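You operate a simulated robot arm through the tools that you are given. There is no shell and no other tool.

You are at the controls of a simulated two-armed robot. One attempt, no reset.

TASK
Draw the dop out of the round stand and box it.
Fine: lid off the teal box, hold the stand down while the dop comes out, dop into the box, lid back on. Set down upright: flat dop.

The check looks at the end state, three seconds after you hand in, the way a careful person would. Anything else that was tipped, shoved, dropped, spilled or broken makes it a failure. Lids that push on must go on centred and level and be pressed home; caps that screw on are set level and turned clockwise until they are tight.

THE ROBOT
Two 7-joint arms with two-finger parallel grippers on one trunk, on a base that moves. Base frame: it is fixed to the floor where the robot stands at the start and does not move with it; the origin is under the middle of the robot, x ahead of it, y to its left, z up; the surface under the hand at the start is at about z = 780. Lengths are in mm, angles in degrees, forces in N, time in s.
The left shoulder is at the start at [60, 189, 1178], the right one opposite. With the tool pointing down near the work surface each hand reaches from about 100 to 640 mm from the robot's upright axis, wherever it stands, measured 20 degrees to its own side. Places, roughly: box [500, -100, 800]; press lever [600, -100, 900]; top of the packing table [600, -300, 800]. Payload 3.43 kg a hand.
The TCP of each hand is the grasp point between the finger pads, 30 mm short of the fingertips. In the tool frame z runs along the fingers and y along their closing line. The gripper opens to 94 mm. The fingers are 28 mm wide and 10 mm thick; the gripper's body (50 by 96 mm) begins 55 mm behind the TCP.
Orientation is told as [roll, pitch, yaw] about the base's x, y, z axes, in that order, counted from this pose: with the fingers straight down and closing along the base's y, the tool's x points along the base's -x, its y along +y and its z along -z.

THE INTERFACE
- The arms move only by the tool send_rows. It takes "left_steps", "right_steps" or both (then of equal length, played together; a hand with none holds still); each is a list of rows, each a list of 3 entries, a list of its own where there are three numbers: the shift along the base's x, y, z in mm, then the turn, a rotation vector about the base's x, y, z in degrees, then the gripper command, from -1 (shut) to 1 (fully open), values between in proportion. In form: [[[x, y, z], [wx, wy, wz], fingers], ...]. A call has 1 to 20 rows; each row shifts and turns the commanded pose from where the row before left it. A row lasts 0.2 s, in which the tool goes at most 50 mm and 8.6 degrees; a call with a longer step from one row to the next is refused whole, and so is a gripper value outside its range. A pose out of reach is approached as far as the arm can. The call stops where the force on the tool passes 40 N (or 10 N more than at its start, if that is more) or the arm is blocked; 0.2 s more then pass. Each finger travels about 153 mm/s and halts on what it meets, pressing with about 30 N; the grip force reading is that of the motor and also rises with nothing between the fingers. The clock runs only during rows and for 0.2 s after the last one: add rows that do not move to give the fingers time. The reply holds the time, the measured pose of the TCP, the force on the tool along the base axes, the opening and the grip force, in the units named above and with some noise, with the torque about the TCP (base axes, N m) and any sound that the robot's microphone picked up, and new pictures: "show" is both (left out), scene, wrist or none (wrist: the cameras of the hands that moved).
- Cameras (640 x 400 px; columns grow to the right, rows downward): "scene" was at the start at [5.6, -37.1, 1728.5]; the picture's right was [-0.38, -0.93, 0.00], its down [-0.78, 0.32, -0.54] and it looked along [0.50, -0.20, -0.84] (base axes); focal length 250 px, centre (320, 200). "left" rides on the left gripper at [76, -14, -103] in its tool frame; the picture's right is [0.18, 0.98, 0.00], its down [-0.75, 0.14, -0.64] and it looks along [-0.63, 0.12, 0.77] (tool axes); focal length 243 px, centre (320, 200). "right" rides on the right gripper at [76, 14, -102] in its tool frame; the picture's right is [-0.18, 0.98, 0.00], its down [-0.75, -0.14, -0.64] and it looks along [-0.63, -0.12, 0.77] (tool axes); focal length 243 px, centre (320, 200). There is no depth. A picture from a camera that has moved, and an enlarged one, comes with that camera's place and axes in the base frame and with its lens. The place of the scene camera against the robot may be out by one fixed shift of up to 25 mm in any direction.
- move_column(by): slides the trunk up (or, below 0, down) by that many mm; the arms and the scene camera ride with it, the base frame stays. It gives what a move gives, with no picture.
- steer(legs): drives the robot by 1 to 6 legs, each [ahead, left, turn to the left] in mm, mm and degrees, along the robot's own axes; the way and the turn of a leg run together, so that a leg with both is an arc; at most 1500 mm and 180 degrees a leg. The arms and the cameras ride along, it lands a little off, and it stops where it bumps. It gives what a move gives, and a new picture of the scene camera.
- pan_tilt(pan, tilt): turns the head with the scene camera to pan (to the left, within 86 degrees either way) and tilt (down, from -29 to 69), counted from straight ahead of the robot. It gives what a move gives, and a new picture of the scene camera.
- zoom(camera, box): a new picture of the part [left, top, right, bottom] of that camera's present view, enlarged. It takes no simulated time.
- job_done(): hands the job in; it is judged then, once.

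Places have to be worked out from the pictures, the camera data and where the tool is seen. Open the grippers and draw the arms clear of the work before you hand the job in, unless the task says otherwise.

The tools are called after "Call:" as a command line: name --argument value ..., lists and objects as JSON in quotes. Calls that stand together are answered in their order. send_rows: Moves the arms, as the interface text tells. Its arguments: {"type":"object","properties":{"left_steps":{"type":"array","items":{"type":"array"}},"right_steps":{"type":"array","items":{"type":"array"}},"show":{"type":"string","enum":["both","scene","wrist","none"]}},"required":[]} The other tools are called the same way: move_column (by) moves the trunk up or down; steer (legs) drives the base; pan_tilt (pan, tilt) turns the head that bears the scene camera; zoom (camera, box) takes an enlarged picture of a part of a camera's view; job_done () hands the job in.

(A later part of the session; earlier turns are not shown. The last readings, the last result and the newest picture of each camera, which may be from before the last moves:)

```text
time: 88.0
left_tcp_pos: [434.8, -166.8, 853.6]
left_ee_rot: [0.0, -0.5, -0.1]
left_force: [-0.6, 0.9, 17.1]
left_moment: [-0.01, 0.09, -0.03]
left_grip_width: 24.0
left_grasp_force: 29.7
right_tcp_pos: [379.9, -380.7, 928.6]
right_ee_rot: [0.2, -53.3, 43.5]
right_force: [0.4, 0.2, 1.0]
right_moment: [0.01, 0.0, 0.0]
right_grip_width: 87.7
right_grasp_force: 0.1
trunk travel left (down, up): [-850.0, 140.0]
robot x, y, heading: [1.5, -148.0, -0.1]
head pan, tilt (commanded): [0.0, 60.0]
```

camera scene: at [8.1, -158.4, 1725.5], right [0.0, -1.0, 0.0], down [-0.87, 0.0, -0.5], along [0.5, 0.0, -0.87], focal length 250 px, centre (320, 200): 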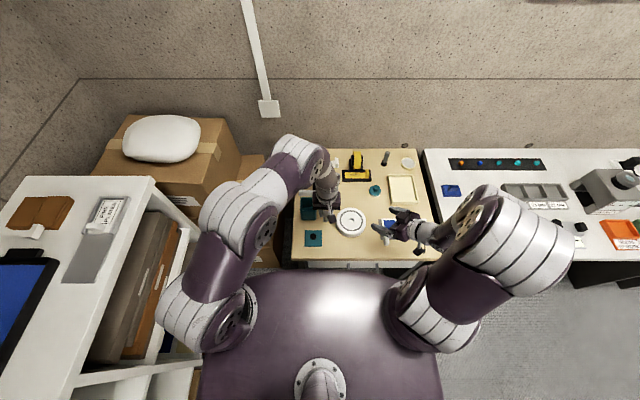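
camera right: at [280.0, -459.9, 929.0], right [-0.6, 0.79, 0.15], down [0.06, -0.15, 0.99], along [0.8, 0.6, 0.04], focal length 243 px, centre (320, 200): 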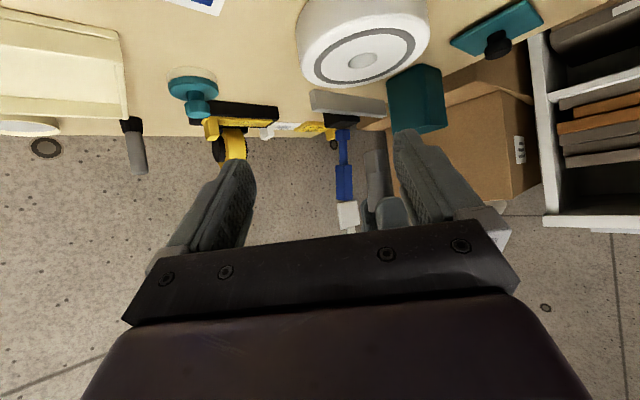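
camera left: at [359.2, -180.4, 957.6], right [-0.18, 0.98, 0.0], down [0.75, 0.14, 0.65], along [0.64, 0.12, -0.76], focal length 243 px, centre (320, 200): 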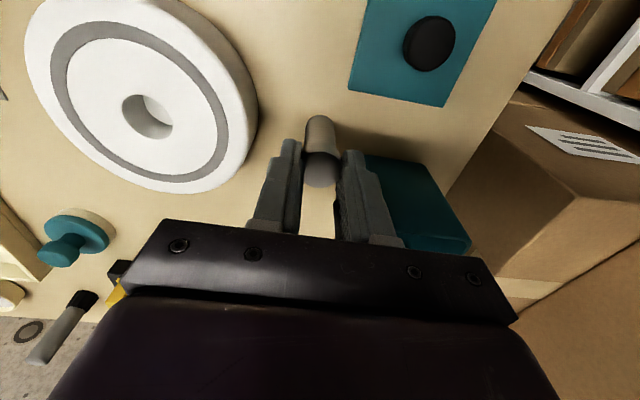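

The foot is on the table (TCP ≈ 854, so the foot is 74 mm below the TCP). I ease the load, open the fingers slightly and check that the dop stands by itself.

Call:
send_rows --left_steps '[[[0, 0, 1], [0, 0, 0], -1], [[0, 0, 0.5], [0, 0, 0], -1], [[0, 0, 0], [0, 0, 0], -0.5], [[0, 0, 0], [0, 0, 0], -0.48], [[0, 0, 0], [0, 0, 0], -0.45], [[0, 0, 0], [0, 0, 0], -0.42], [[0, 0, 0], [0, 0, 0], -0.38], [[0, 0, 0], [0, 0, 0], -0.34], [[0, 0, 0], [0, 0, 0], -0.34]]' --show "wrist"

Call:
zoom --camera "left" --box '[250, 80, 400, 210]'

Call:
zoom --camera "scene" --box '[310, 195, 350, 235]'

```text
time: 90.0
left_tcp_pos: [434.6, -166.9, 853.3]
left_ee_rot: [0.1, -0.3, -0.1]
left_force: [0.2, -0.2, -0.4]
left_moment: [0.02, 0.03, 0.0]
left_grip_width: 30.9
left_grasp_force: 0.0
right_tcp_pos: [382.7, -381.4, 928.6]
right_ee_rot: [0.2, -53.1, 43.3]
right_force: [0.5, -0.7, -0.8]
right_moment: [0.01, 0.01, 0.01]
right_grip_width: 87.4
right_grasp_force: 0.0
trunk travel left (down, up): [-850.0, 140.0]
robot x, y, heading: [-0.5, -150.4, -0.2]
head pan, tilt (commanded): [0.0, 60.0]
camera left: at [359.5, -180.7, 955.5], right [-0.18, 0.98, 0.0], down [0.75, 0.14, 0.65], along [0.64, 0.12, -0.76], focal length 243 px, centre (320, 200)
```

left: 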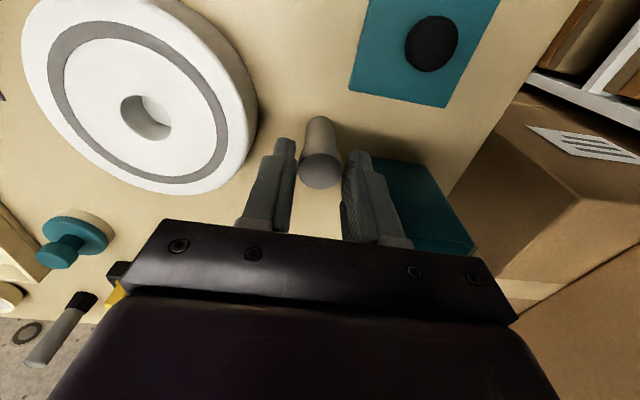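

```text
3.08 times, centred on (325, 145) of left
camera zoom: at [359.5, -180.7, 955.5], right [-0.18, 0.98, 0.0], down [0.75, 0.14, 0.65], along [0.64, 0.12, -0.76], focal length 746 px, centre (305, 369)
```

zoom: 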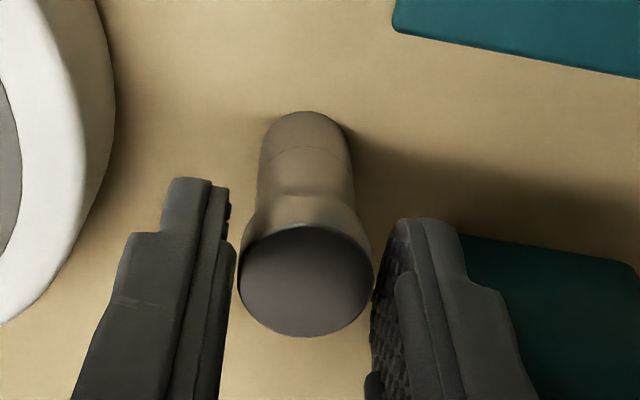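

```text
10.00 times, centred on (330, 215) of scene
camera zoom: at [8.3, -158.5, 1725.5], right [0.0, -1.0, 0.0], down [-0.87, 0.0, -0.5], along [0.5, 0.0, -0.87], focal length 2499 px, centre (220, 50)
```

zoom: 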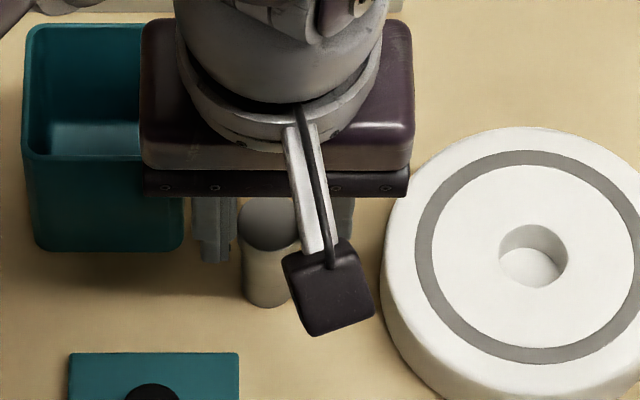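

The dop stands upright on its own. I raise 7 mm and shift 2.3 mm forward so the fingertips hold only the upper 5–6 mm of the head, then close gently.

Call:
send_rows --left_steps '[[[1.2, 0.2, 3], [0, 0, 0], -0.34], [[1.1, 0.2, 4], [0, 0, 0], -0.34], [[0, 0, 0], [0, 0, 0], -0.38], [[0, 0, 0], [0, 0, 0], -0.42], [[0, 0, 0], [0, 0, 0], -0.46], [[0, 0, 0], [0, 0, 0], -0.5], [[0, 0, 0], [0, 0, 0], -0.6], [[0, 0, 0], [0, 0, 0], -1], [[0, 0, 0], [0, 0, 0], -1]]' --show "wrist"

Call:
zoom --camera "left" --box '[250, 80, 400, 210]'

Call:
zoom --camera "scene" --box '[310, 195, 350, 235]'

```text
time: 92.0
left_tcp_pos: [436.8, -167.7, 860.0]
left_ee_rot: [0.0, -0.3, 0.0]
left_force: [1.1, 0.4, 1.1]
left_moment: [-0.01, -0.01, 0.01]
left_grip_width: 23.9
left_grasp_force: 30.4
right_tcp_pos: [382.8, -380.5, 927.7]
right_ee_rot: [0.4, -53.1, 43.5]
right_force: [-0.4, -0.5, 0.5]
right_moment: [0.01, 0.01, 0.03]
right_grip_width: 87.5
right_grasp_force: 0.1
trunk travel left (down, up): [-850.0, 140.0]
robot x, y, heading: [0.6, -147.8, -0.1]
head pan, tilt (commanded): [0.0, 60.0]
camera left: at [361.8, -180.3, 962.4], right [-0.18, 0.98, 0.0], down [0.75, 0.14, 0.65], along [0.64, 0.12, -0.76], focal length 243 px, centre (320, 200)
```

left: 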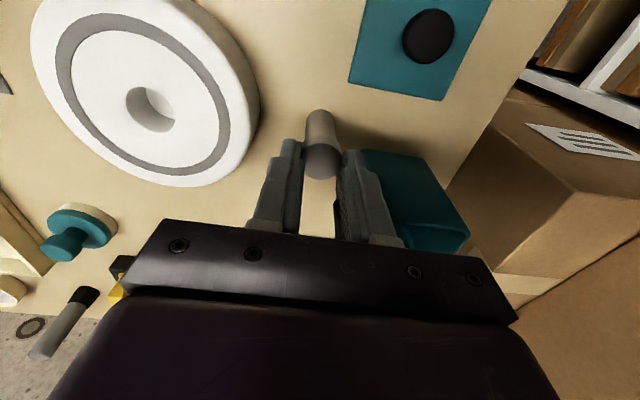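

```text
3.08 times, centred on (325, 145) of left
camera zoom: at [361.8, -180.3, 962.4], right [-0.18, 0.98, 0.0], down [0.75, 0.14, 0.65], along [0.64, 0.12, -0.76], focal length 746 px, centre (305, 369)
```

zoom: 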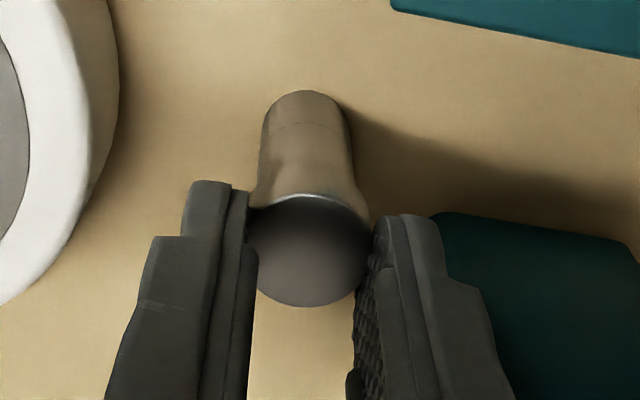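

```text
10.00 times, centred on (330, 215) of scene
camera zoom: at [8.2, -158.5, 1725.5], right [0.0, -1.0, 0.0], down [-0.87, 0.0, -0.5], along [0.5, 0.0, -0.87], focal length 2499 px, centre (220, 50)
```

zoom: 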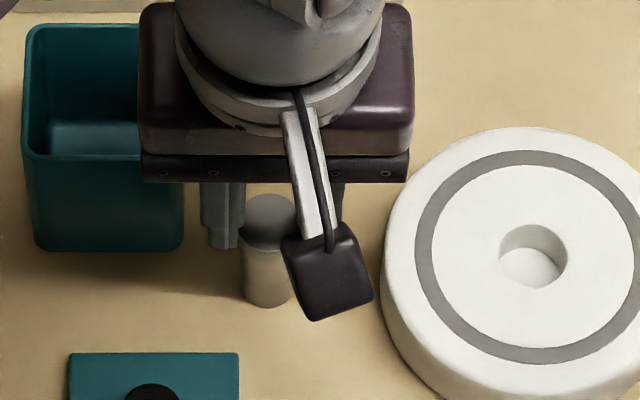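

Gripped again near its top. I lift slowly and check it hangs straight.

Call:
send_rows --left_steps '[[[0, 0, 2], [0, 0, 0], -1], [[0, 0, 3], [0, 0, 0], -1], [[0, 0, 6], [0, 0, 0], -1], [[0, 0, 10], [0, 0, 0], -1], [[0, 0, 0], [0, 0, 0], -1]]' --show "wrist"

Call:
zoom --camera "left" --box '[250, 80, 400, 210]'

Call:
zoom --camera "scene" --box '[310, 195, 350, 235]'

```text
time: 93.2
left_tcp_pos: [437.9, -165.6, 882.3]
left_ee_rot: [0.0, -0.3, 0.0]
left_force: [-0.2, -0.7, 0.5]
left_moment: [-0.04, -0.03, -0.02]
left_grip_width: 23.8
left_grasp_force: 29.9
right_tcp_pos: [383.8, -381.4, 927.2]
right_ee_rot: [0.3, -53.2, 43.3]
right_force: [-0.3, 0.9, 0.0]
right_moment: [0.01, -0.01, -0.01]
right_grip_width: 87.2
right_grasp_force: 0.0
trunk travel left (down, up): [-850.0, 140.0]
robot x, y, heading: [2.8, -147.2, 0.2]
head pan, tilt (commanded): [0.0, 60.0]
camera left: at [362.2, -180.2, 984.1], right [-0.18, 0.98, 0.0], down [0.75, 0.14, 0.65], along [0.64, 0.12, -0.76], focal length 243 px, centre (320, 200)
```

left: 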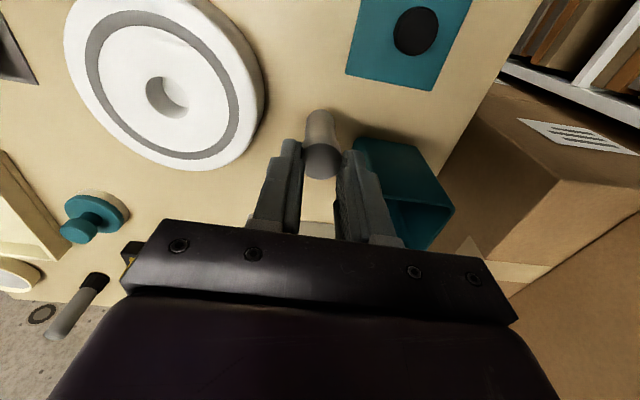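

```text
3.08 times, centred on (325, 145) of left
camera zoom: at [362.2, -180.2, 984.1], right [-0.18, 0.98, 0.0], down [0.75, 0.14, 0.65], along [0.64, 0.12, -0.76], focal length 746 px, centre (305, 369)
```

zoom: 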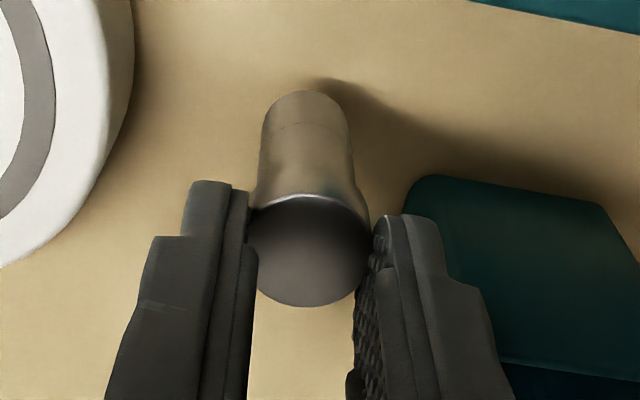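

```text
10.00 times, centred on (330, 215) of scene
camera zoom: at [8.6, -158.5, 1725.5], right [0.0, -1.0, 0.0], down [-0.87, 0.0, -0.5], along [0.5, 0.0, -0.87], focal length 2499 px, centre (220, 50)
```

zoom: 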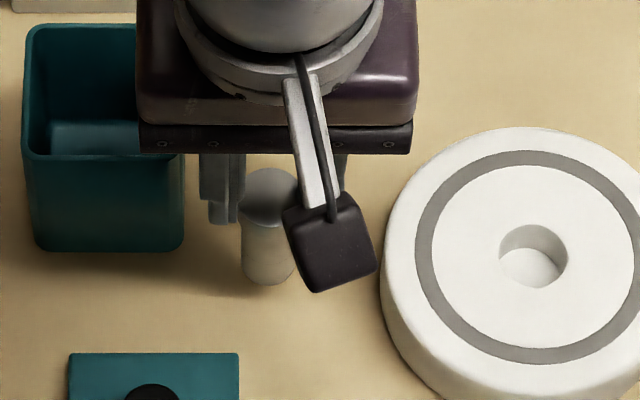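

The dop is held and hangs straight. I raise it and return over the box, aiming for (482, -101.6).

Call:
send_rows --left_steps '[[[0, 0, 15], [0, 0, 0], -1], [[0, 0, 20], [0, 0, 0], -1], [[0, 0, 20], [0, 0, 0], -1], [[0, 0, 20], [0, 0, 0], -1], [[4, 6, 8], [0, 0, 0], -1], [[12, 18, 2], [0, 0, 0], -1], [[13, 18, 0], [0, 0, 0], -1], [[10, 15, 0], [0, 0, 0], -1], [[4.8, 7.6, 0], [0, 0, 0], -1], [[0, 0, 0], [0, 0, 0], -1], [[0, 0, 0], [0, 0, 0], -1]]' --show "wrist"

Call:
zoom --camera "left" --box '[230, 40, 410, 200]'

Call:
zoom --camera "scene" --box '[290, 175, 340, 225]'

```text
time: 95.5
left_tcp_pos: [482.6, -103.0, 967.2]
left_ee_rot: [0.1, -0.3, -0.1]
left_force: [0.0, 1.0, -1.4]
left_moment: [0.02, 0.02, 0.04]
left_grip_width: 23.8
left_grasp_force: 29.2
right_tcp_pos: [382.5, -381.9, 927.8]
right_ee_rot: [0.3, -53.1, 43.4]
right_force: [0.2, -0.3, -0.1]
right_moment: [0.05, 0.01, -0.01]
right_grip_width: 87.4
right_grasp_force: 0.0
trunk travel left (down, up): [-850.0, 140.0]
robot x, y, heading: [-1.4, -148.1, -0.2]
head pan, tilt (commanded): [0.0, 60.0]
camera left: at [406.4, -116.1, 1070.3], right [-0.18, 0.98, 0.0], down [0.75, 0.14, 0.65], along [0.64, 0.12, -0.76], focal length 243 px, centre (320, 200)
```

left: 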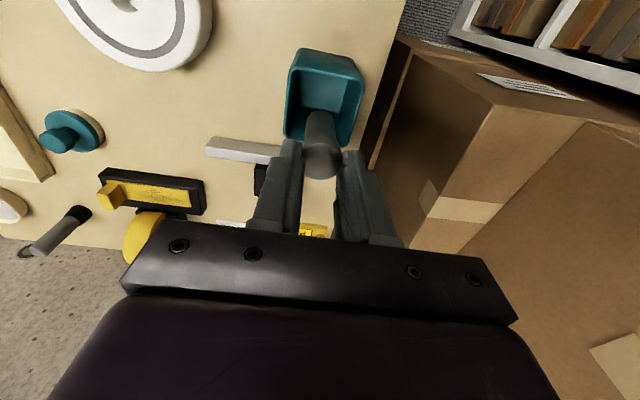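

```text
2.50 times, centred on (320, 120) of left
camera zoom: at [406.4, -116.1, 1070.3], right [-0.18, 0.98, 0.0], down [0.75, 0.14, 0.65], along [0.64, 0.12, -0.76], focal length 606 px, centre (320, 400)
```

zoom: 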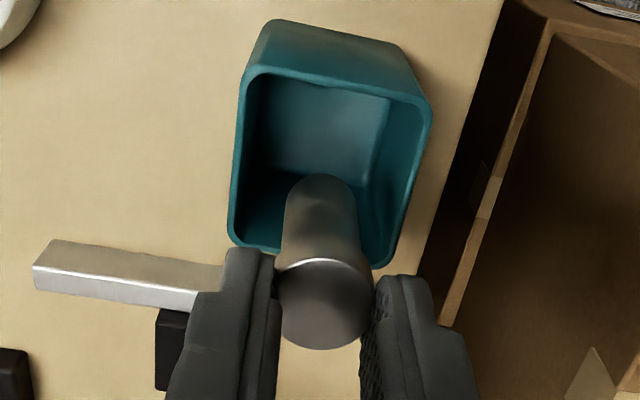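

```text
8.00 times, centred on (315, 200) of scene
camera zoom: at [8.4, -158.4, 1725.5], right [0.0, -1.0, 0.0], down [-0.87, 0.0, -0.5], along [0.5, 0.0, -0.87], focal length 1999 px, centre (360, 200)
```

zoom: 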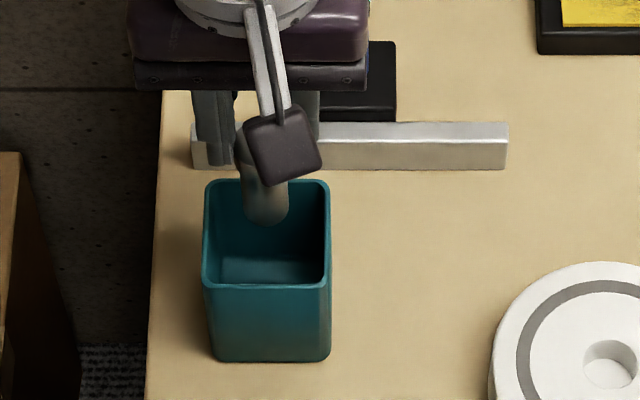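

Hand and box centres agree within half a millimetre. I lower the dop into the box down to TCP ≈ 876 and recheck.

Call:
send_rows --left_steps '[[[0, 0.3, -8], [0, 0, 0], -1], [[0, 0, -12], [0, 0, 0], -1], [[0, 0, -14], [0, 0, 0], -1], [[0, 0, -14], [0, 0, 0], -1], [[0, 0, -14], [0, 0, 0], -1], [[0, 0, -12], [0, 0, 0], -1], [[0, 0, -10], [0, 0, 0], -1], [[0, 0, -6], [0, 0, 0], -1], [[0, 0, 0], [0, 0, 0], -1]]' --show "wrist"

Call:
zoom --camera "left" --box '[250, 90, 400, 220]'

Call:
zoom --camera "scene" --box '[300, 195, 330, 225]'

```text
time: 97.5
left_tcp_pos: [482.3, -103.4, 874.7]
left_ee_rot: [0.1, -0.3, -0.1]
left_force: [0.4, 0.3, -0.2]
left_moment: [-0.04, -0.02, 0.0]
left_grip_width: 24.0
left_grasp_force: 29.7
right_tcp_pos: [382.8, -381.7, 927.9]
right_ee_rot: [0.3, -53.1, 43.4]
right_force: [-0.3, 0.5, 0.4]
right_moment: [0.02, 0.0, 0.0]
right_grip_width: 87.3
right_grasp_force: 0.2
trunk travel left (down, up): [-850.0, 140.0]
robot x, y, heading: [0.5, -145.3, 0.4]
head pan, tilt (commanded): [0.0, 60.0]
camera left: at [405.8, -115.8, 977.7], right [-0.18, 0.98, 0.0], down [0.75, 0.14, 0.65], along [0.64, 0.12, -0.76], focal length 243 px, centre (320, 200)
```

left: 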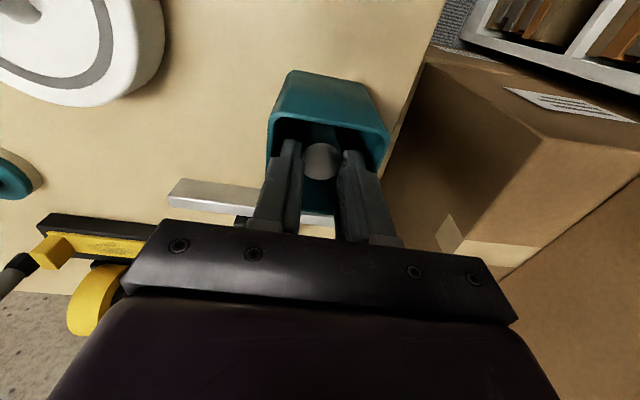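

```text
3.08 times, centred on (325, 155) of left
camera zoom: at [405.8, -115.8, 977.7], right [-0.18, 0.98, 0.0], down [0.75, 0.14, 0.65], along [0.64, 0.12, -0.76], focal length 746 px, centre (305, 338)
```

zoom: 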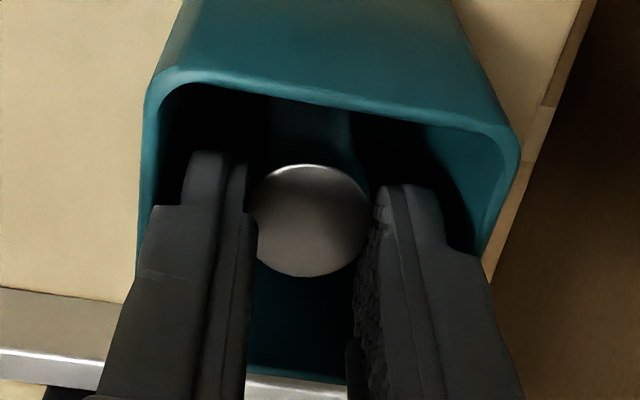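

```text
13.33 times, centred on (315, 210) of scene
camera zoom: at [8.3, -158.5, 1725.5], right [0.0, -1.0, 0.0], down [-0.87, 0.0, -0.5], along [0.5, 0.0, -0.87], focal length 3332 px, centre (387, 67)
```

zoom: 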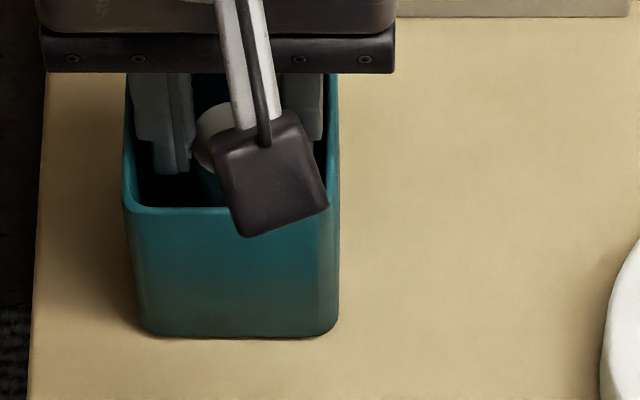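

Well centred. I lower in small steps, feeling for the floor.

Call:
send_rows --left_steps '[[[0, 0, -2], [0, 0, 0], -1], [[0, 0, -2], [0, 0, 0], -1]]' --show "none"

Call:
send_rows --left_steps '[[[0, 0, -1.5], [0, 0, 0], -1]]' --show "none"

Call:
send_rows --left_steps '[[[0, 0, -1.5], [0, 0, 0], -1]]' --show "none"

Call:
send_rows --left_steps '[[[0, 0, -1], [0, 0, 0], -1]]' --show "none"

```text
time: 98.2
left_tcp_pos: [482.1, -102.8, 872.2]
left_ee_rot: [0.2, -0.3, -0.2]
left_force: [0.2, -0.5, -0.7]
left_moment: [-0.01, -0.01, 0.02]
left_grip_width: 23.9
left_grasp_force: 30.3
right_tcp_pos: [381.8, -381.6, 928.2]
right_ee_rot: [0.3, -53.1, 43.4]
right_force: [-0.3, -0.8, 0.6]
right_moment: [0.02, -0.01, -0.01]
right_grip_width: 87.5
right_grasp_force: 0.0
trunk travel left (down, up): [-850.0, 140.0]
robot x, y, heading: [-3.3, -148.3, -0.0]
head pan, tilt (commanded): [0.0, 60.0]
```

```text
time: 98.5
left_tcp_pos: [481.8, -103.2, 871.5]
left_ee_rot: [0.2, -0.3, 0.0]
left_force: [-0.4, 1.0, -0.7]
left_moment: [-0.04, 0.0, 0.0]
left_grip_width: 23.7
left_grasp_force: 29.9
right_tcp_pos: [382.9, -380.7, 929.5]
right_ee_rot: [0.3, -53.1, 43.4]
right_force: [0.1, -0.1, -0.5]
right_moment: [-0.01, -0.01, 0.01]
right_grip_width: 87.5
right_grasp_force: 0.1
trunk travel left (down, up): [-850.0, 140.0]
robot x, y, heading: [1.2, -148.7, 0.3]
head pan, tilt (commanded): [0.0, 60.0]
```

```text
time: 99.0
left_tcp_pos: [481.2, -100.9, 869.0]
left_ee_rot: [0.1, -0.3, -0.1]
left_force: [0.5, -0.7, -0.5]
left_moment: [-0.01, 0.02, 0.0]
left_grip_width: 24.0
left_grasp_force: 29.5
right_tcp_pos: [382.6, -381.4, 927.6]
right_ee_rot: [0.3, -53.1, 43.5]
right_force: [-0.3, 0.8, -0.1]
right_moment: [0.02, -0.03, -0.03]
right_grip_width: 87.6
right_grasp_force: 0.1
trunk travel left (down, up): [-850.0, 140.0]
robot x, y, heading: [-0.6, -148.8, 0.1]
head pan, tilt (commanded): [0.0, 60.0]
```

```text
time: 99.3
left_tcp_pos: [482.3, -102.0, 867.9]
left_ee_rot: [0.1, -0.2, -0.1]
left_force: [-0.4, 0.4, -0.4]
left_moment: [0.01, 0.03, 0.03]
left_grip_width: 23.9
left_grasp_force: 30.1
right_tcp_pos: [382.4, -380.0, 928.2]
right_ee_rot: [0.3, -53.2, 43.5]
right_force: [-0.5, 0.7, -0.2]
right_moment: [-0.02, -0.01, -0.01]
right_grip_width: 87.5
right_grasp_force: 0.0
trunk travel left (down, up): [-850.0, 140.0]
robot x, y, heading: [-0.2, -151.2, 0.1]
head pan, tilt (commanded): [0.0, 60.0]
```

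Call:
send_rows --left_steps '[[[0, 0, -1], [0, 0, 0], -1]]' --show "none"

Call:
send_rows --left_steps '[[[0, 0, -1], [0, 0, 0], -1]]' --show "none"

Call:
send_rows --left_steps '[[[0, 0, -0.8], [0, 0, 0], -1]]' --show "none"

```text
time: 99.8
left_tcp_pos: [481.5, -101.1, 868.1]
left_ee_rot: [0.2, -0.4, -0.1]
left_force: [0.7, -1.4, 0.9]
left_moment: [0.04, -0.02, -0.04]
left_grip_width: 24.0
left_grasp_force: 30.0
right_tcp_pos: [382.8, -381.5, 928.7]
right_ee_rot: [0.2, -53.1, 43.4]
right_force: [-0.6, 0.1, -0.4]
right_moment: [-0.01, -0.03, 0.0]
right_grip_width: 87.5
right_grasp_force: 0.0
trunk travel left (down, up): [-850.0, 140.0]
robot x, y, heading: [0.2, -148.4, 0.3]
head pan, tilt (commanded): [0.0, 60.0]
```

```text
time: 100.2
left_tcp_pos: [480.8, -101.7, 867.9]
left_ee_rot: [0.0, -0.4, -0.2]
left_force: [2.3, 1.9, 8.7]
left_moment: [0.14, -0.06, 0.0]
left_grip_width: 23.8
left_grasp_force: 29.9
right_tcp_pos: [382.2, -379.8, 928.4]
right_ee_rot: [0.3, -53.1, 43.5]
right_force: [-0.2, -0.2, 0.4]
right_moment: [0.06, 0.02, -0.04]
right_grip_width: 87.4
right_grasp_force: 0.0
trunk travel left (down, up): [-850.0, 140.0]
robot x, y, heading: [1.1, -150.0, 0.3]
head pan, tilt (commanded): [0.0, 60.0]
```

```text
time: 100.5
left_tcp_pos: [481.8, -101.3, 866.9]
left_ee_rot: [0.2, -0.5, 0.0]
left_force: [-0.5, -0.1, 17.2]
left_moment: [0.0, 0.12, -0.02]
left_grip_width: 23.9
left_grasp_force: 29.5
right_tcp_pos: [379.9, -381.0, 929.1]
right_ee_rot: [0.2, -53.2, 43.5]
right_force: [0.2, -0.4, -0.2]
right_moment: [-0.04, 0.01, 0.02]
right_grip_width: 87.1
right_grasp_force: 0.0
trunk travel left (down, up): [-850.0, 140.0]
robot x, y, heading: [2.6, -150.4, -0.0]
head pan, tilt (commanded): [0.0, 60.0]
```

Contact is now central (17 N, no side torque) and higher than the rim contact was: the dop's foot is on the box floor. I ease the load, open the fingers just 3 mm per side and look.

Call:
send_rows --left_steps '[[[0, 0, 1], [0, 0, 0], -1], [[0, 0, 0.3], [0, 0, 0], -1], [[0, 0, 0], [0, 0, 0], -0.5], [[0, 0, 0], [0, 0, 0], -0.48], [[0, 0, 0], [0, 0, 0], -0.46], [[0, 0, 0], [0, 0, 0], -0.43], [[0, 0, 0], [0, 0, 0], -0.4], [[0, 0, 0], [0, 0, 0], -0.37], [[0, 0, 0], [0, 0, 0], -0.37]]' --show "wrist"

Call:
zoom --camera "left" --box '[250, 90, 400, 220]'

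Call:
zoom --camera "scene" --box '[300, 195, 330, 225]'

```text
time: 102.5
left_tcp_pos: [482.0, -102.1, 865.9]
left_ee_rot: [0.2, -0.2, 0.0]
left_force: [-0.4, 0.2, 1.4]
left_moment: [-0.05, 0.03, -0.02]
left_grip_width: 29.3
left_grasp_force: 0.1
right_tcp_pos: [382.6, -382.1, 927.9]
right_ee_rot: [0.4, -53.2, 43.5]
right_force: [0.2, 0.0, 0.5]
right_moment: [0.03, 0.01, 0.03]
right_grip_width: 87.5
right_grasp_force: 0.2
trunk travel left (down, up): [-850.0, 140.0]
robot x, y, heading: [-1.1, -145.2, -0.1]
head pan, tilt (commanded): [0.0, 60.0]
camera left: at [405.9, -115.5, 968.6], right [-0.18, 0.98, 0.0], down [0.75, 0.14, 0.65], along [0.64, 0.12, -0.76], focal length 243 px, centre (320, 200)
```

left: 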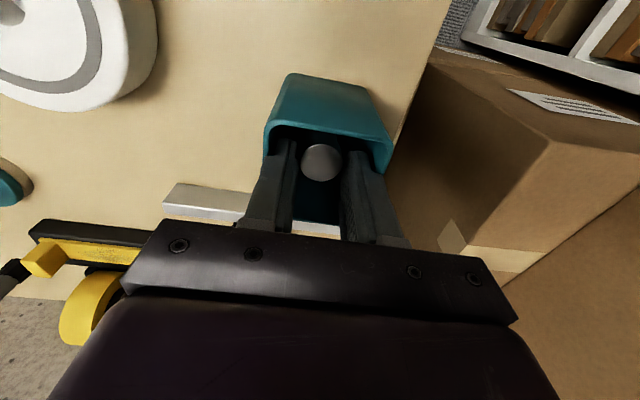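

```text
3.08 times, centred on (325, 155) of left
camera zoom: at [405.9, -115.5, 968.6], right [-0.18, 0.98, 0.0], down [0.75, 0.14, 0.65], along [0.64, 0.12, -0.76], focal length 746 px, centre (305, 338)
```

zoom: 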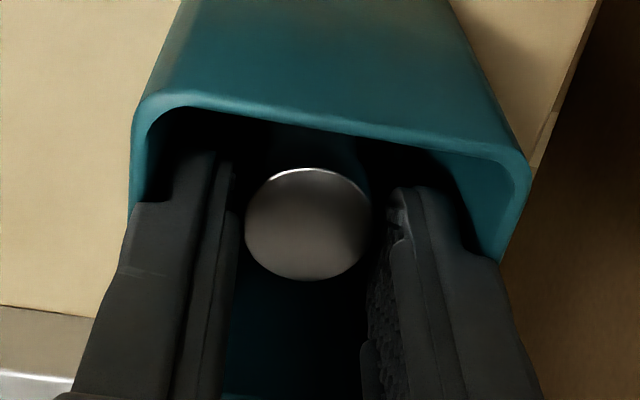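

```text
13.33 times, centred on (315, 210) of scene
camera zoom: at [8.1, -158.4, 1725.4], right [0.0, -1.0, 0.0], down [-0.87, 0.0, -0.5], along [0.5, 0.0, -0.87], focal length 3332 px, centre (387, 67)
```

zoom: 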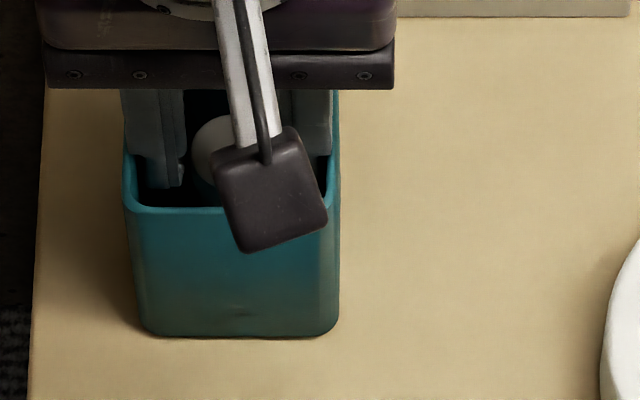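

The dop stands free between the fingers. I raise the left hand straight up and check that it stays upright.

Call:
send_rows --left_steps '[[[0, 0, 2], [0, 0, 0], -0.37], [[0, 0, 4], [0, 0, 0], -0.37], [[0, 0, 6], [0, 0, 0], -0.37], [[0, 0, 10], [0, 0, 0], -0.37], [[0, 0, 15], [0, 0, 0], -0.37], [[0, 0, 20], [0, 0, 0], -0.37], [[0, 0, 25], [0, 0, 0], -0.3], [[0, 0, 25], [0, 0, 0], -0.2], [[0, 0, 0], [0, 0, 0], -0.2]]' --show "both"

Call:
zoom --camera "left" --box '[250, 30, 400, 170]'

Call:
zoom --camera "scene" --box '[290, 175, 340, 225]'

```text
time: 104.5
left_tcp_pos: [482.3, -101.2, 973.2]
left_ee_rot: [0.2, -0.4, -0.1]
left_force: [0.7, 0.6, 0.7]
left_moment: [-0.03, -0.02, -0.02]
left_grip_width: 37.4
left_grasp_force: 0.1
right_tcp_pos: [383.0, -381.1, 927.7]
right_ee_rot: [0.3, -53.1, 43.4]
right_force: [0.0, -0.9, 0.6]
right_moment: [-0.03, 0.0, 0.02]
right_grip_width: 87.4
right_grasp_force: 0.0
trunk travel left (down, up): [-850.0, 140.0]
robot x, y, heading: [-0.4, -150.8, 0.0]
head pan, tilt (commanded): [0.0, 60.0]
camera scene: at [8.8, -158.5, 1725.5], right [0.0, -1.0, 0.0], down [-0.87, 0.0, -0.5], along [0.5, 0.0, -0.87], focal length 250 px, centre (320, 200)
camera left: at [406.2, -114.9, 1075.7], right [-0.18, 0.98, 0.0], down [0.75, 0.14, 0.65], along [0.64, 0.12, -0.76], focal length 243 px, centre (320, 200)
```

scene: 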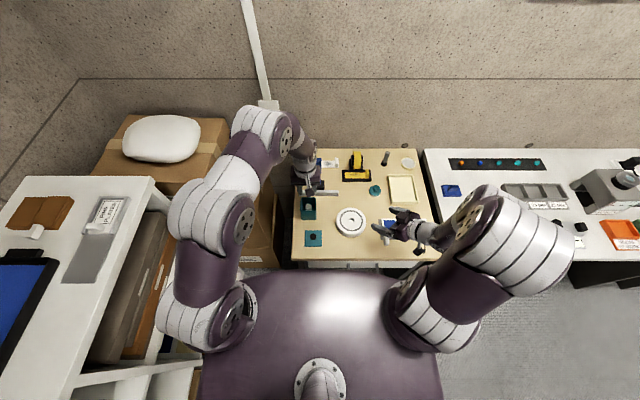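
left: 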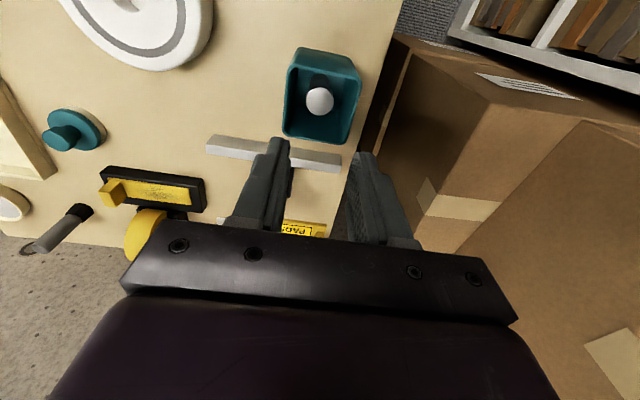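

```text
2.86 times, centred on (325, 100) of left
camera zoom: at [406.2, -114.9, 1075.7], right [-0.18, 0.98, 0.0], down [0.75, 0.14, 0.65], along [0.64, 0.12, -0.76], focal length 693 px, centre (306, 486)
```

zoom: 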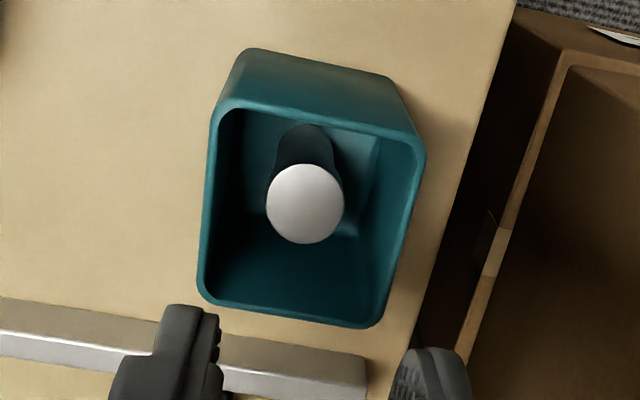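

```text
8.00 times, centred on (315, 200) of scene
camera zoom: at [8.8, -158.5, 1725.5], right [0.0, -1.0, 0.0], down [-0.87, 0.0, -0.5], along [0.5, 0.0, -0.87], focal length 1999 px, centre (360, 200)
```

zoom: 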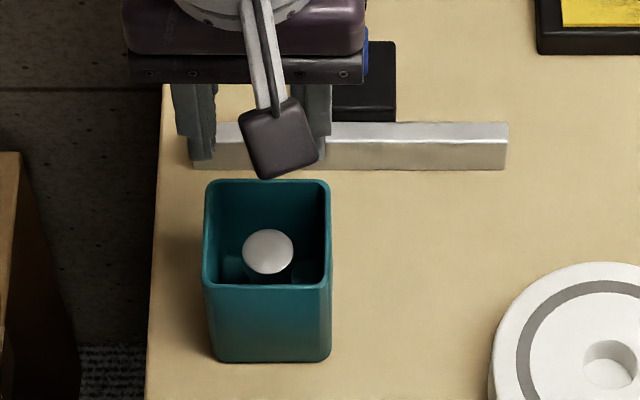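

The dop stands upright inside the box. Now I go back for the lid: hand to above the lid at about (371, -121).

Call:
send_rows --left_steps '[[[-15, -3, 0], [0, 0, 0], -0.2], [[-30, -5, 0], [0, 0, 0], -0.2], [[-30, -5, 0], [0, 0, 0], -0.2], [[-25, -5, -10], [0, 0, 0], -0.2], [[-11, -2, -20], [0, 0, 0], -0.2], [[0, 0, -25], [0, 0, 0], -0.2], [[0, 0, -25], [0, 0, 0], -0.2], [[0, 0, -20], [0, 0, 0], -0.2], [[0, 0, 0], [0, 0, 0], -0.2]]' --show "both"

Call:
zoom --camera "left" --box '[240, 40, 400, 200]'

Call:
zoom --camera "scene" --box '[285, 190, 375, 260]'

```text
time: 106.5
left_tcp_pos: [371.8, -121.4, 869.9]
left_ee_rot: [0.1, -0.2, -0.1]
left_force: [0.5, -0.2, 0.8]
left_moment: [0.01, 0.05, -0.01]
left_grip_width: 37.5
left_grasp_force: 0.0
right_tcp_pos: [381.9, -381.3, 928.3]
right_ee_rot: [0.3, -53.1, 43.4]
right_force: [0.4, 1.0, 0.2]
right_moment: [-0.03, -0.02, 0.0]
right_grip_width: 87.9
right_grasp_force: 0.0
trunk travel left (down, up): [-850.0, 140.0]
robot x, y, heading: [-0.2, -150.9, 0.1]
head pan, tilt (commanded): [0.0, 60.0]
camera scene: at [8.0, -158.4, 1725.5], right [0.0, -1.0, 0.0], down [-0.87, 0.0, -0.5], along [0.5, 0.0, -0.87], focal length 250 px, centre (320, 200)
camera left: at [296.6, -136.0, 972.4], right [-0.18, 0.98, 0.0], down [0.75, 0.14, 0.65], along [0.64, 0.12, -0.76], focal length 243 px, centre (320, 200)
```

scene: 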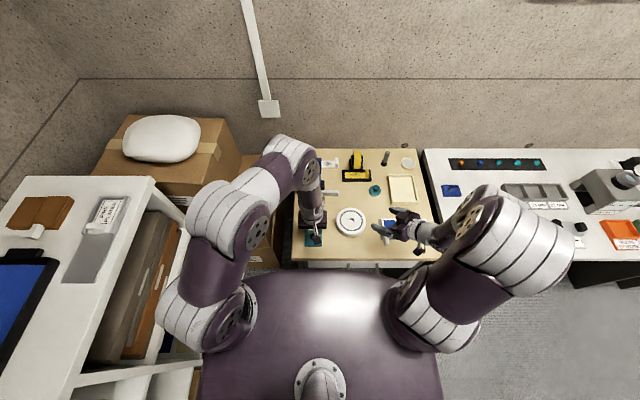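
left: 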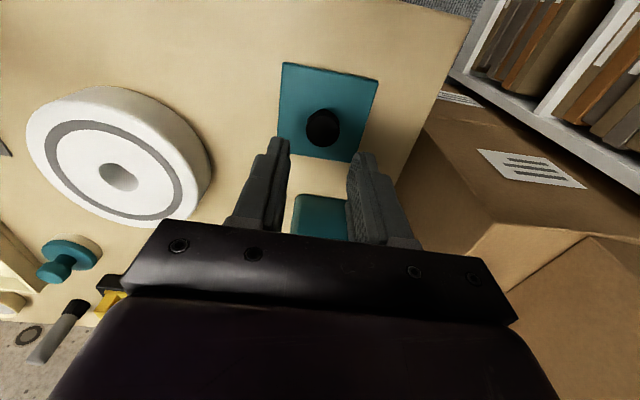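

```text
2.50 times, centred on (320, 120) of left
camera zoom: at [296.6, -136.0, 972.4], right [-0.18, 0.98, 0.0], down [0.75, 0.14, 0.65], along [0.64, 0.12, -0.76], focal length 606 px, centre (320, 400)
```

zoom: 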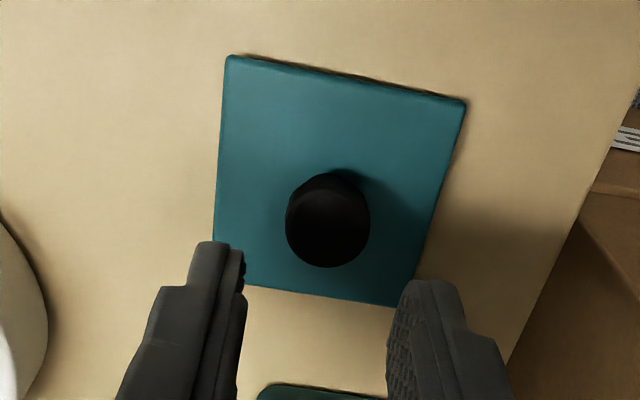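

```text
5.71 times, centred on (330, 225) of scene
camera zoom: at [8.0, -158.4, 1725.5], right [0.0, -1.0, 0.0], down [-0.87, 0.0, -0.5], along [0.5, 0.0, -0.87], focal length 1428 px, centre (263, 57)
```

zoom: 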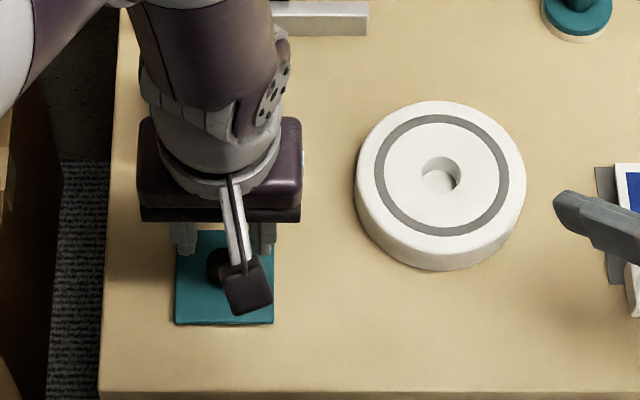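

The knob is at about (368.5, -120.2). I shift the hand by (−1.8, +1.2) and lower around the knob.

Call:
send_rows --left_steps '[[[-1.8, 1.2, -10], [0, 0, 0], -0.2], [[0, 0, -15], [0, 0, 0], -0.2], [[0, 0, -12], [0, 0, 0], -0.2], [[0, 0, -6], [0, 0, 0], -0.2], [[0, 0, 0], [0, 0, 0], -0.2]]' --show "wrist"

Call:
zoom --camera "left" --box '[240, 60, 400, 210]'

```text
time: 107.8
left_tcp_pos: [368.7, -120.5, 826.5]
left_ee_rot: [0.1, -0.2, -0.1]
left_force: [-0.4, -0.1, -0.1]
left_moment: [0.03, 0.0, 0.03]
left_grip_width: 37.6
left_grasp_force: 0.1
right_tcp_pos: [382.9, -382.1, 927.7]
right_ee_rot: [0.3, -53.0, 43.3]
right_force: [-0.5, 0.1, 0.5]
right_moment: [-0.03, -0.05, -0.01]
right_grip_width: 87.4
right_grasp_force: 0.0
trunk travel left (down, up): [-850.0, 140.0]
robot x, y, heading: [-3.0, -149.7, 0.2]
head pan, tilt (commanded): [0.0, 60.0]
camera left: at [292.5, -134.3, 930.4], right [-0.18, 0.98, 0.0], down [0.75, 0.14, 0.65], along [0.64, 0.12, -0.76], focal length 243 px, centre (320, 200)
```

left: 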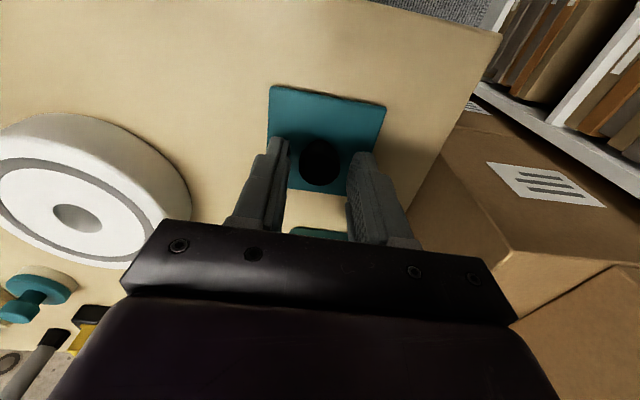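

```text
2.67 times, centred on (320, 135) of left
camera zoom: at [292.5, -134.3, 930.4], right [-0.18, 0.98, 0.0], down [0.75, 0.14, 0.65], along [0.64, 0.12, -0.76], focal length 647 px, centre (320, 373)
```

zoom: 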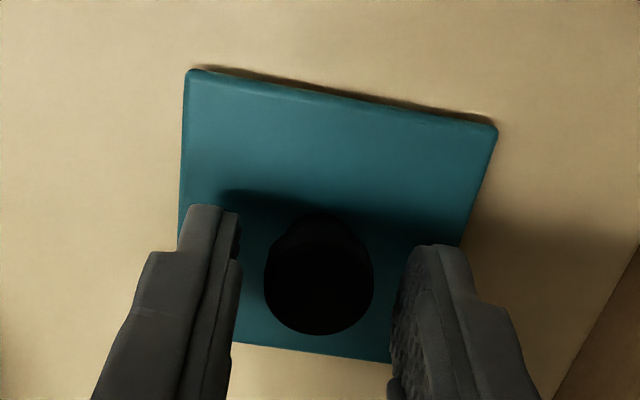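

Centred within a millimetre. I lower in small steps until the tips just touch the lid plate.

Call:
send_rows --left_steps '[[[0, 0.6, -1.5], [0, 0, 0], -0.2], [[0, 0, -1], [0, 0, 0], -0.2]]' --show "none"

Call:
send_rows --left_steps '[[[0, 0, -1], [0, 0, 0], -0.2]]' --show "none"

Call:
send_rows --left_steps '[[[0, 0, -1], [0, 0, 0], -0.2]]' --show "none"

```text
time: 108.3
left_tcp_pos: [367.8, -120.9, 825.7]
left_ee_rot: [0.1, -0.3, -0.1]
left_force: [-0.5, 0.2, 0.1]
left_moment: [0.02, 0.01, 0.0]
left_grip_width: 37.7
left_grasp_force: 0.0
right_tcp_pos: [383.5, -382.5, 927.8]
right_ee_rot: [0.3, -53.1, 43.4]
right_force: [-0.3, -0.6, 0.4]
right_moment: [0.01, 0.02, 0.04]
right_grip_width: 87.8
right_grasp_force: 0.1
trunk travel left (down, up): [-850.0, 140.0]
robot x, y, heading: [-3.3, -144.7, 0.1]
head pan, tilt (commanded): [0.0, 60.0]
```

```text
time: 108.8
left_tcp_pos: [368.1, -118.7, 825.6]
left_ee_rot: [0.1, -0.3, -0.1]
left_force: [-0.4, 0.0, 0.1]
left_moment: [-0.01, 0.01, 0.03]
left_grip_width: 37.5
left_grasp_force: 0.0
right_tcp_pos: [382.9, -381.9, 927.3]
right_ee_rot: [0.3, -53.1, 43.4]
right_force: [0.9, 0.1, 0.6]
right_moment: [-0.02, 0.0, 0.02]
right_grip_width: 87.5
right_grasp_force: 0.0
trunk travel left (down, up): [-850.0, 140.0]
robot x, y, heading: [-3.7, -144.5, 0.3]
head pan, tilt (commanded): [0.0, 60.0]
```

```text
time: 109.2
left_tcp_pos: [367.3, -119.8, 824.7]
left_ee_rot: [0.1, -0.3, -0.1]
left_force: [0.3, -0.2, 0.0]
left_moment: [-0.03, -0.01, 0.01]
left_grip_width: 37.7
left_grasp_force: 0.0
right_tcp_pos: [382.7, -381.4, 928.1]
right_ee_rot: [0.3, -53.1, 43.4]
right_force: [1.2, -0.2, -0.4]
right_moment: [-0.05, 0.0, 0.0]
right_grip_width: 87.2
right_grasp_force: 0.1
trunk travel left (down, up): [-850.0, 140.0]
robot x, y, heading: [-1.0, -148.5, 0.3]
head pan, tilt (commanded): [0.0, 60.0]
```

Call:
send_rows --left_steps '[[[0, 0, -1], [0, 0, 0], -0.2]]' --show "none"

Call:
send_rows --left_steps '[[[0, 0, -1], [0, 0, 0], -0.2]]' --show "none"

Call:
send_rows --left_steps '[[[0, 0, -0.8], [0, 0, 0], -0.2]]' --show "wrist"

Call:
zoom --camera "left" --box '[240, 60, 400, 210]'

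```text
time: 109.5
left_tcp_pos: [366.9, -120.0, 823.0]
left_ee_rot: [0.1, -0.3, -0.1]
left_force: [-0.1, 0.2, -0.6]
left_moment: [0.02, 0.01, 0.02]
left_grip_width: 37.8
left_grasp_force: 0.2
right_tcp_pos: [383.3, -381.1, 929.2]
right_ee_rot: [0.3, -53.1, 43.3]
right_force: [-0.7, -0.2, 0.1]
right_moment: [0.02, 0.02, 0.02]
right_grip_width: 87.3
right_grasp_force: 0.0
trunk travel left (down, up): [-850.0, 140.0]
robot x, y, heading: [0.6, -147.7, 0.3]
head pan, tilt (commanded): [0.0, 60.0]
```

```text
time: 110.0
left_tcp_pos: [367.6, -119.0, 823.0]
left_ee_rot: [0.1, -0.3, 0.0]
left_force: [0.0, -0.2, 0.8]
left_moment: [0.02, 0.04, 0.01]
left_grip_width: 37.7
left_grasp_force: 0.1
right_tcp_pos: [382.2, -382.8, 927.3]
right_ee_rot: [0.3, -53.1, 43.4]
right_force: [-0.1, -0.9, 1.1]
right_moment: [0.04, 0.0, 0.02]
right_grip_width: 87.2
right_grasp_force: 0.0
trunk travel left (down, up): [-850.0, 140.0]
robot x, y, heading: [4.6, -147.2, -0.1]
head pan, tilt (commanded): [0.0, 60.0]
```

```text
time: 110.3
left_tcp_pos: [368.5, -119.2, 823.8]
left_ee_rot: [0.2, -0.3, -0.1]
left_force: [0.4, 0.3, -0.6]
left_moment: [0.03, 0.01, 0.0]
left_grip_width: 37.7
left_grasp_force: 0.1
right_tcp_pos: [382.8, -382.4, 929.1]
right_ee_rot: [0.3, -53.1, 43.4]
right_force: [0.2, 0.0, 0.4]
right_moment: [0.01, 0.0, 0.01]
right_grip_width: 87.4
right_grasp_force: 0.0
trunk travel left (down, up): [-850.0, 140.0]
robot x, y, heading: [2.5, -146.7, 0.3]
head pan, tilt (commanded): [0.0, 60.0]
camera left: at [292.7, -133.4, 925.1], right [-0.18, 0.98, 0.0], down [0.75, 0.14, 0.65], along [0.64, 0.12, -0.76], focal length 243 px, centre (320, 200)
```

left: 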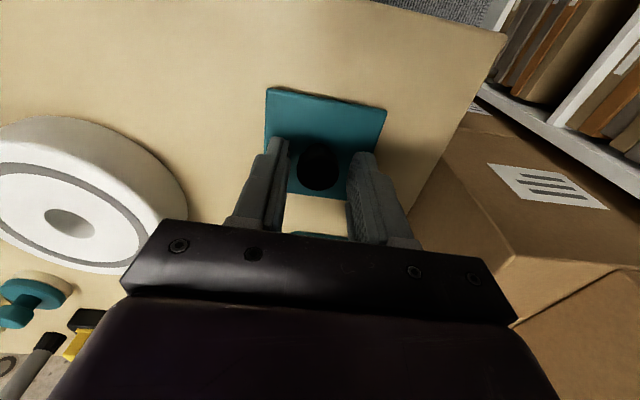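

```text
2.67 times, centred on (320, 135) of left
camera zoom: at [292.7, -133.4, 925.1], right [-0.18, 0.98, 0.0], down [0.75, 0.14, 0.65], along [0.64, 0.12, -0.76], focal length 647 px, centre (320, 373)
```

zoom: 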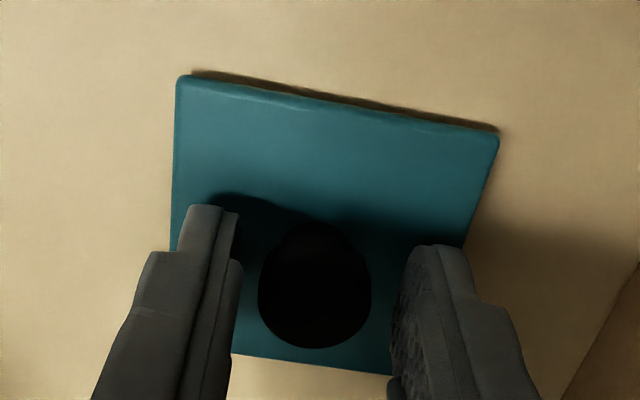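

The height matches the earlier good grip and the knob is centred. I close on the knob.

Call:
send_rows --left_steps '[[[0, 0, 0], [0, 0, 0], -0.3], [[0, 0, 0], [0, 0, 0], -0.4], [[0, 0, 0], [0, 0, 0], -0.46], [[0, 0, 0], [0, 0, 0], -0.5], [[0, 0, 0], [0, 0, 0], -0.54], [[0, 0, 0], [0, 0, 0], -0.6], [[0, 0, 0], [0, 0, 0], -1], [[0, 0, 0], [0, 0, 0], -1]]' --show "none"

Call:
send_rows --left_steps '[[[0, 0, 1.5], [0, 0, 0], -1], [[0, 0, 2], [0, 0, 0], -1], [[0, 0, 2], [0, 0, 0], -1], [[0, 0, 3], [0, 0, 0], -1], [[0, 0, 0], [0, 0, 0], -1]]' --show "wrist"

Call:
zoom --camera "left" --box '[240, 60, 400, 210]'

Call:
zoom --camera "scene" --box '[285, 205, 335, 255]'

```text
time: 112.2
left_tcp_pos: [368.9, -119.5, 821.9]
left_ee_rot: [0.1, -0.4, -0.2]
left_force: [0.2, -0.5, 0.0]
left_moment: [0.01, 0.0, -0.01]
left_grip_width: 21.2
left_grasp_force: 30.0
right_tcp_pos: [382.3, -381.6, 928.6]
right_ee_rot: [0.3, -53.2, 43.4]
right_force: [0.1, 0.6, -0.4]
right_moment: [0.02, 0.0, 0.02]
right_grip_width: 87.4
right_grasp_force: 0.1
trunk travel left (down, up): [-850.0, 140.0]
robot x, y, heading: [-3.2, -150.8, 0.3]
head pan, tilt (commanded): [0.0, 60.0]
```

```text
time: 113.3
left_tcp_pos: [368.7, -120.4, 831.4]
left_ee_rot: [0.0, -0.3, -0.1]
left_force: [1.0, 0.6, 0.0]
left_moment: [0.01, -0.03, 0.0]
left_grip_width: 21.2
left_grasp_force: 30.1
right_tcp_pos: [382.9, -381.5, 928.4]
right_ee_rot: [0.3, -53.0, 43.4]
right_force: [-0.3, 0.7, 1.0]
right_moment: [-0.02, 0.04, -0.03]
right_grip_width: 87.4
right_grasp_force: 0.0
trunk travel left (down, up): [-850.0, 140.0]
robot x, y, heading: [3.3, -146.8, -0.0]
head pan, tilt (commanded): [0.0, 60.0]
camera left: at [293.3, -134.0, 933.6], right [-0.18, 0.98, 0.0], down [0.75, 0.14, 0.65], along [0.64, 0.12, -0.76], focal length 243 px, centre (320, 200)
```

left: 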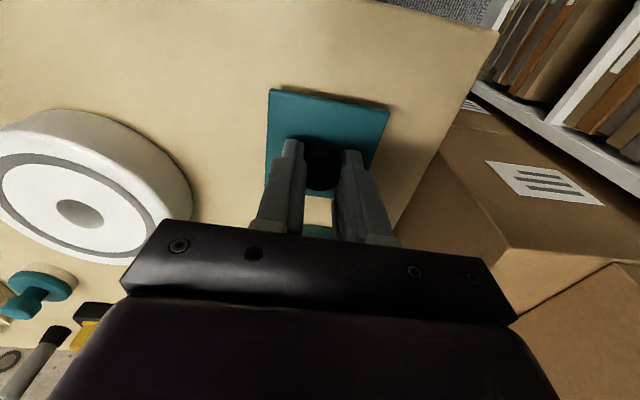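

```text
2.67 times, centred on (320, 135) of left
camera zoom: at [293.3, -134.0, 933.6], right [-0.18, 0.98, 0.0], down [0.75, 0.14, 0.65], along [0.64, 0.12, -0.76], focal length 647 px, centre (320, 373)
```

zoom: 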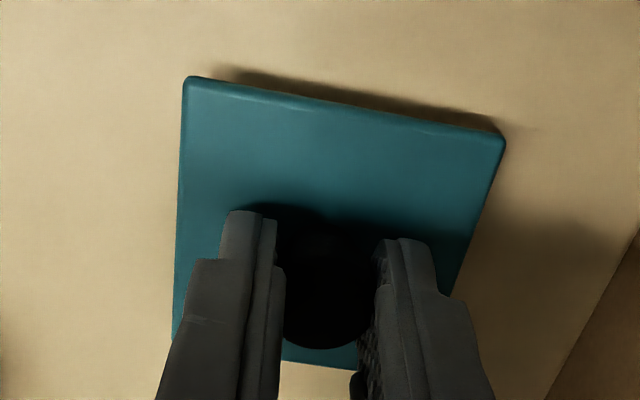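

```text
8.00 times, centred on (310, 230) of scene
camera zoom: at [8.4, -158.5, 1725.5], right [0.0, -1.0, 0.0], down [-0.87, 0.0, -0.5], along [0.5, 0.0, -0.87], focal length 1999 px, centre (400, -40)
```

zoom: 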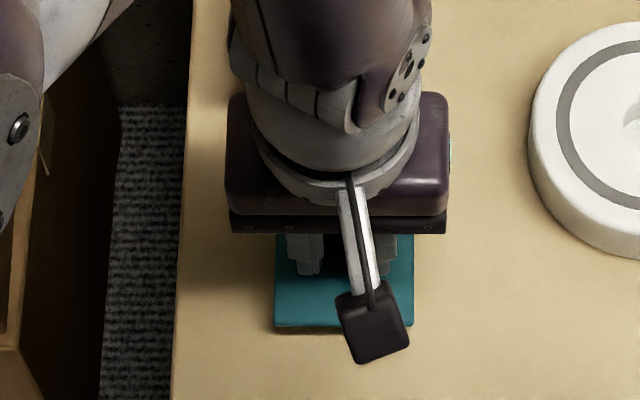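

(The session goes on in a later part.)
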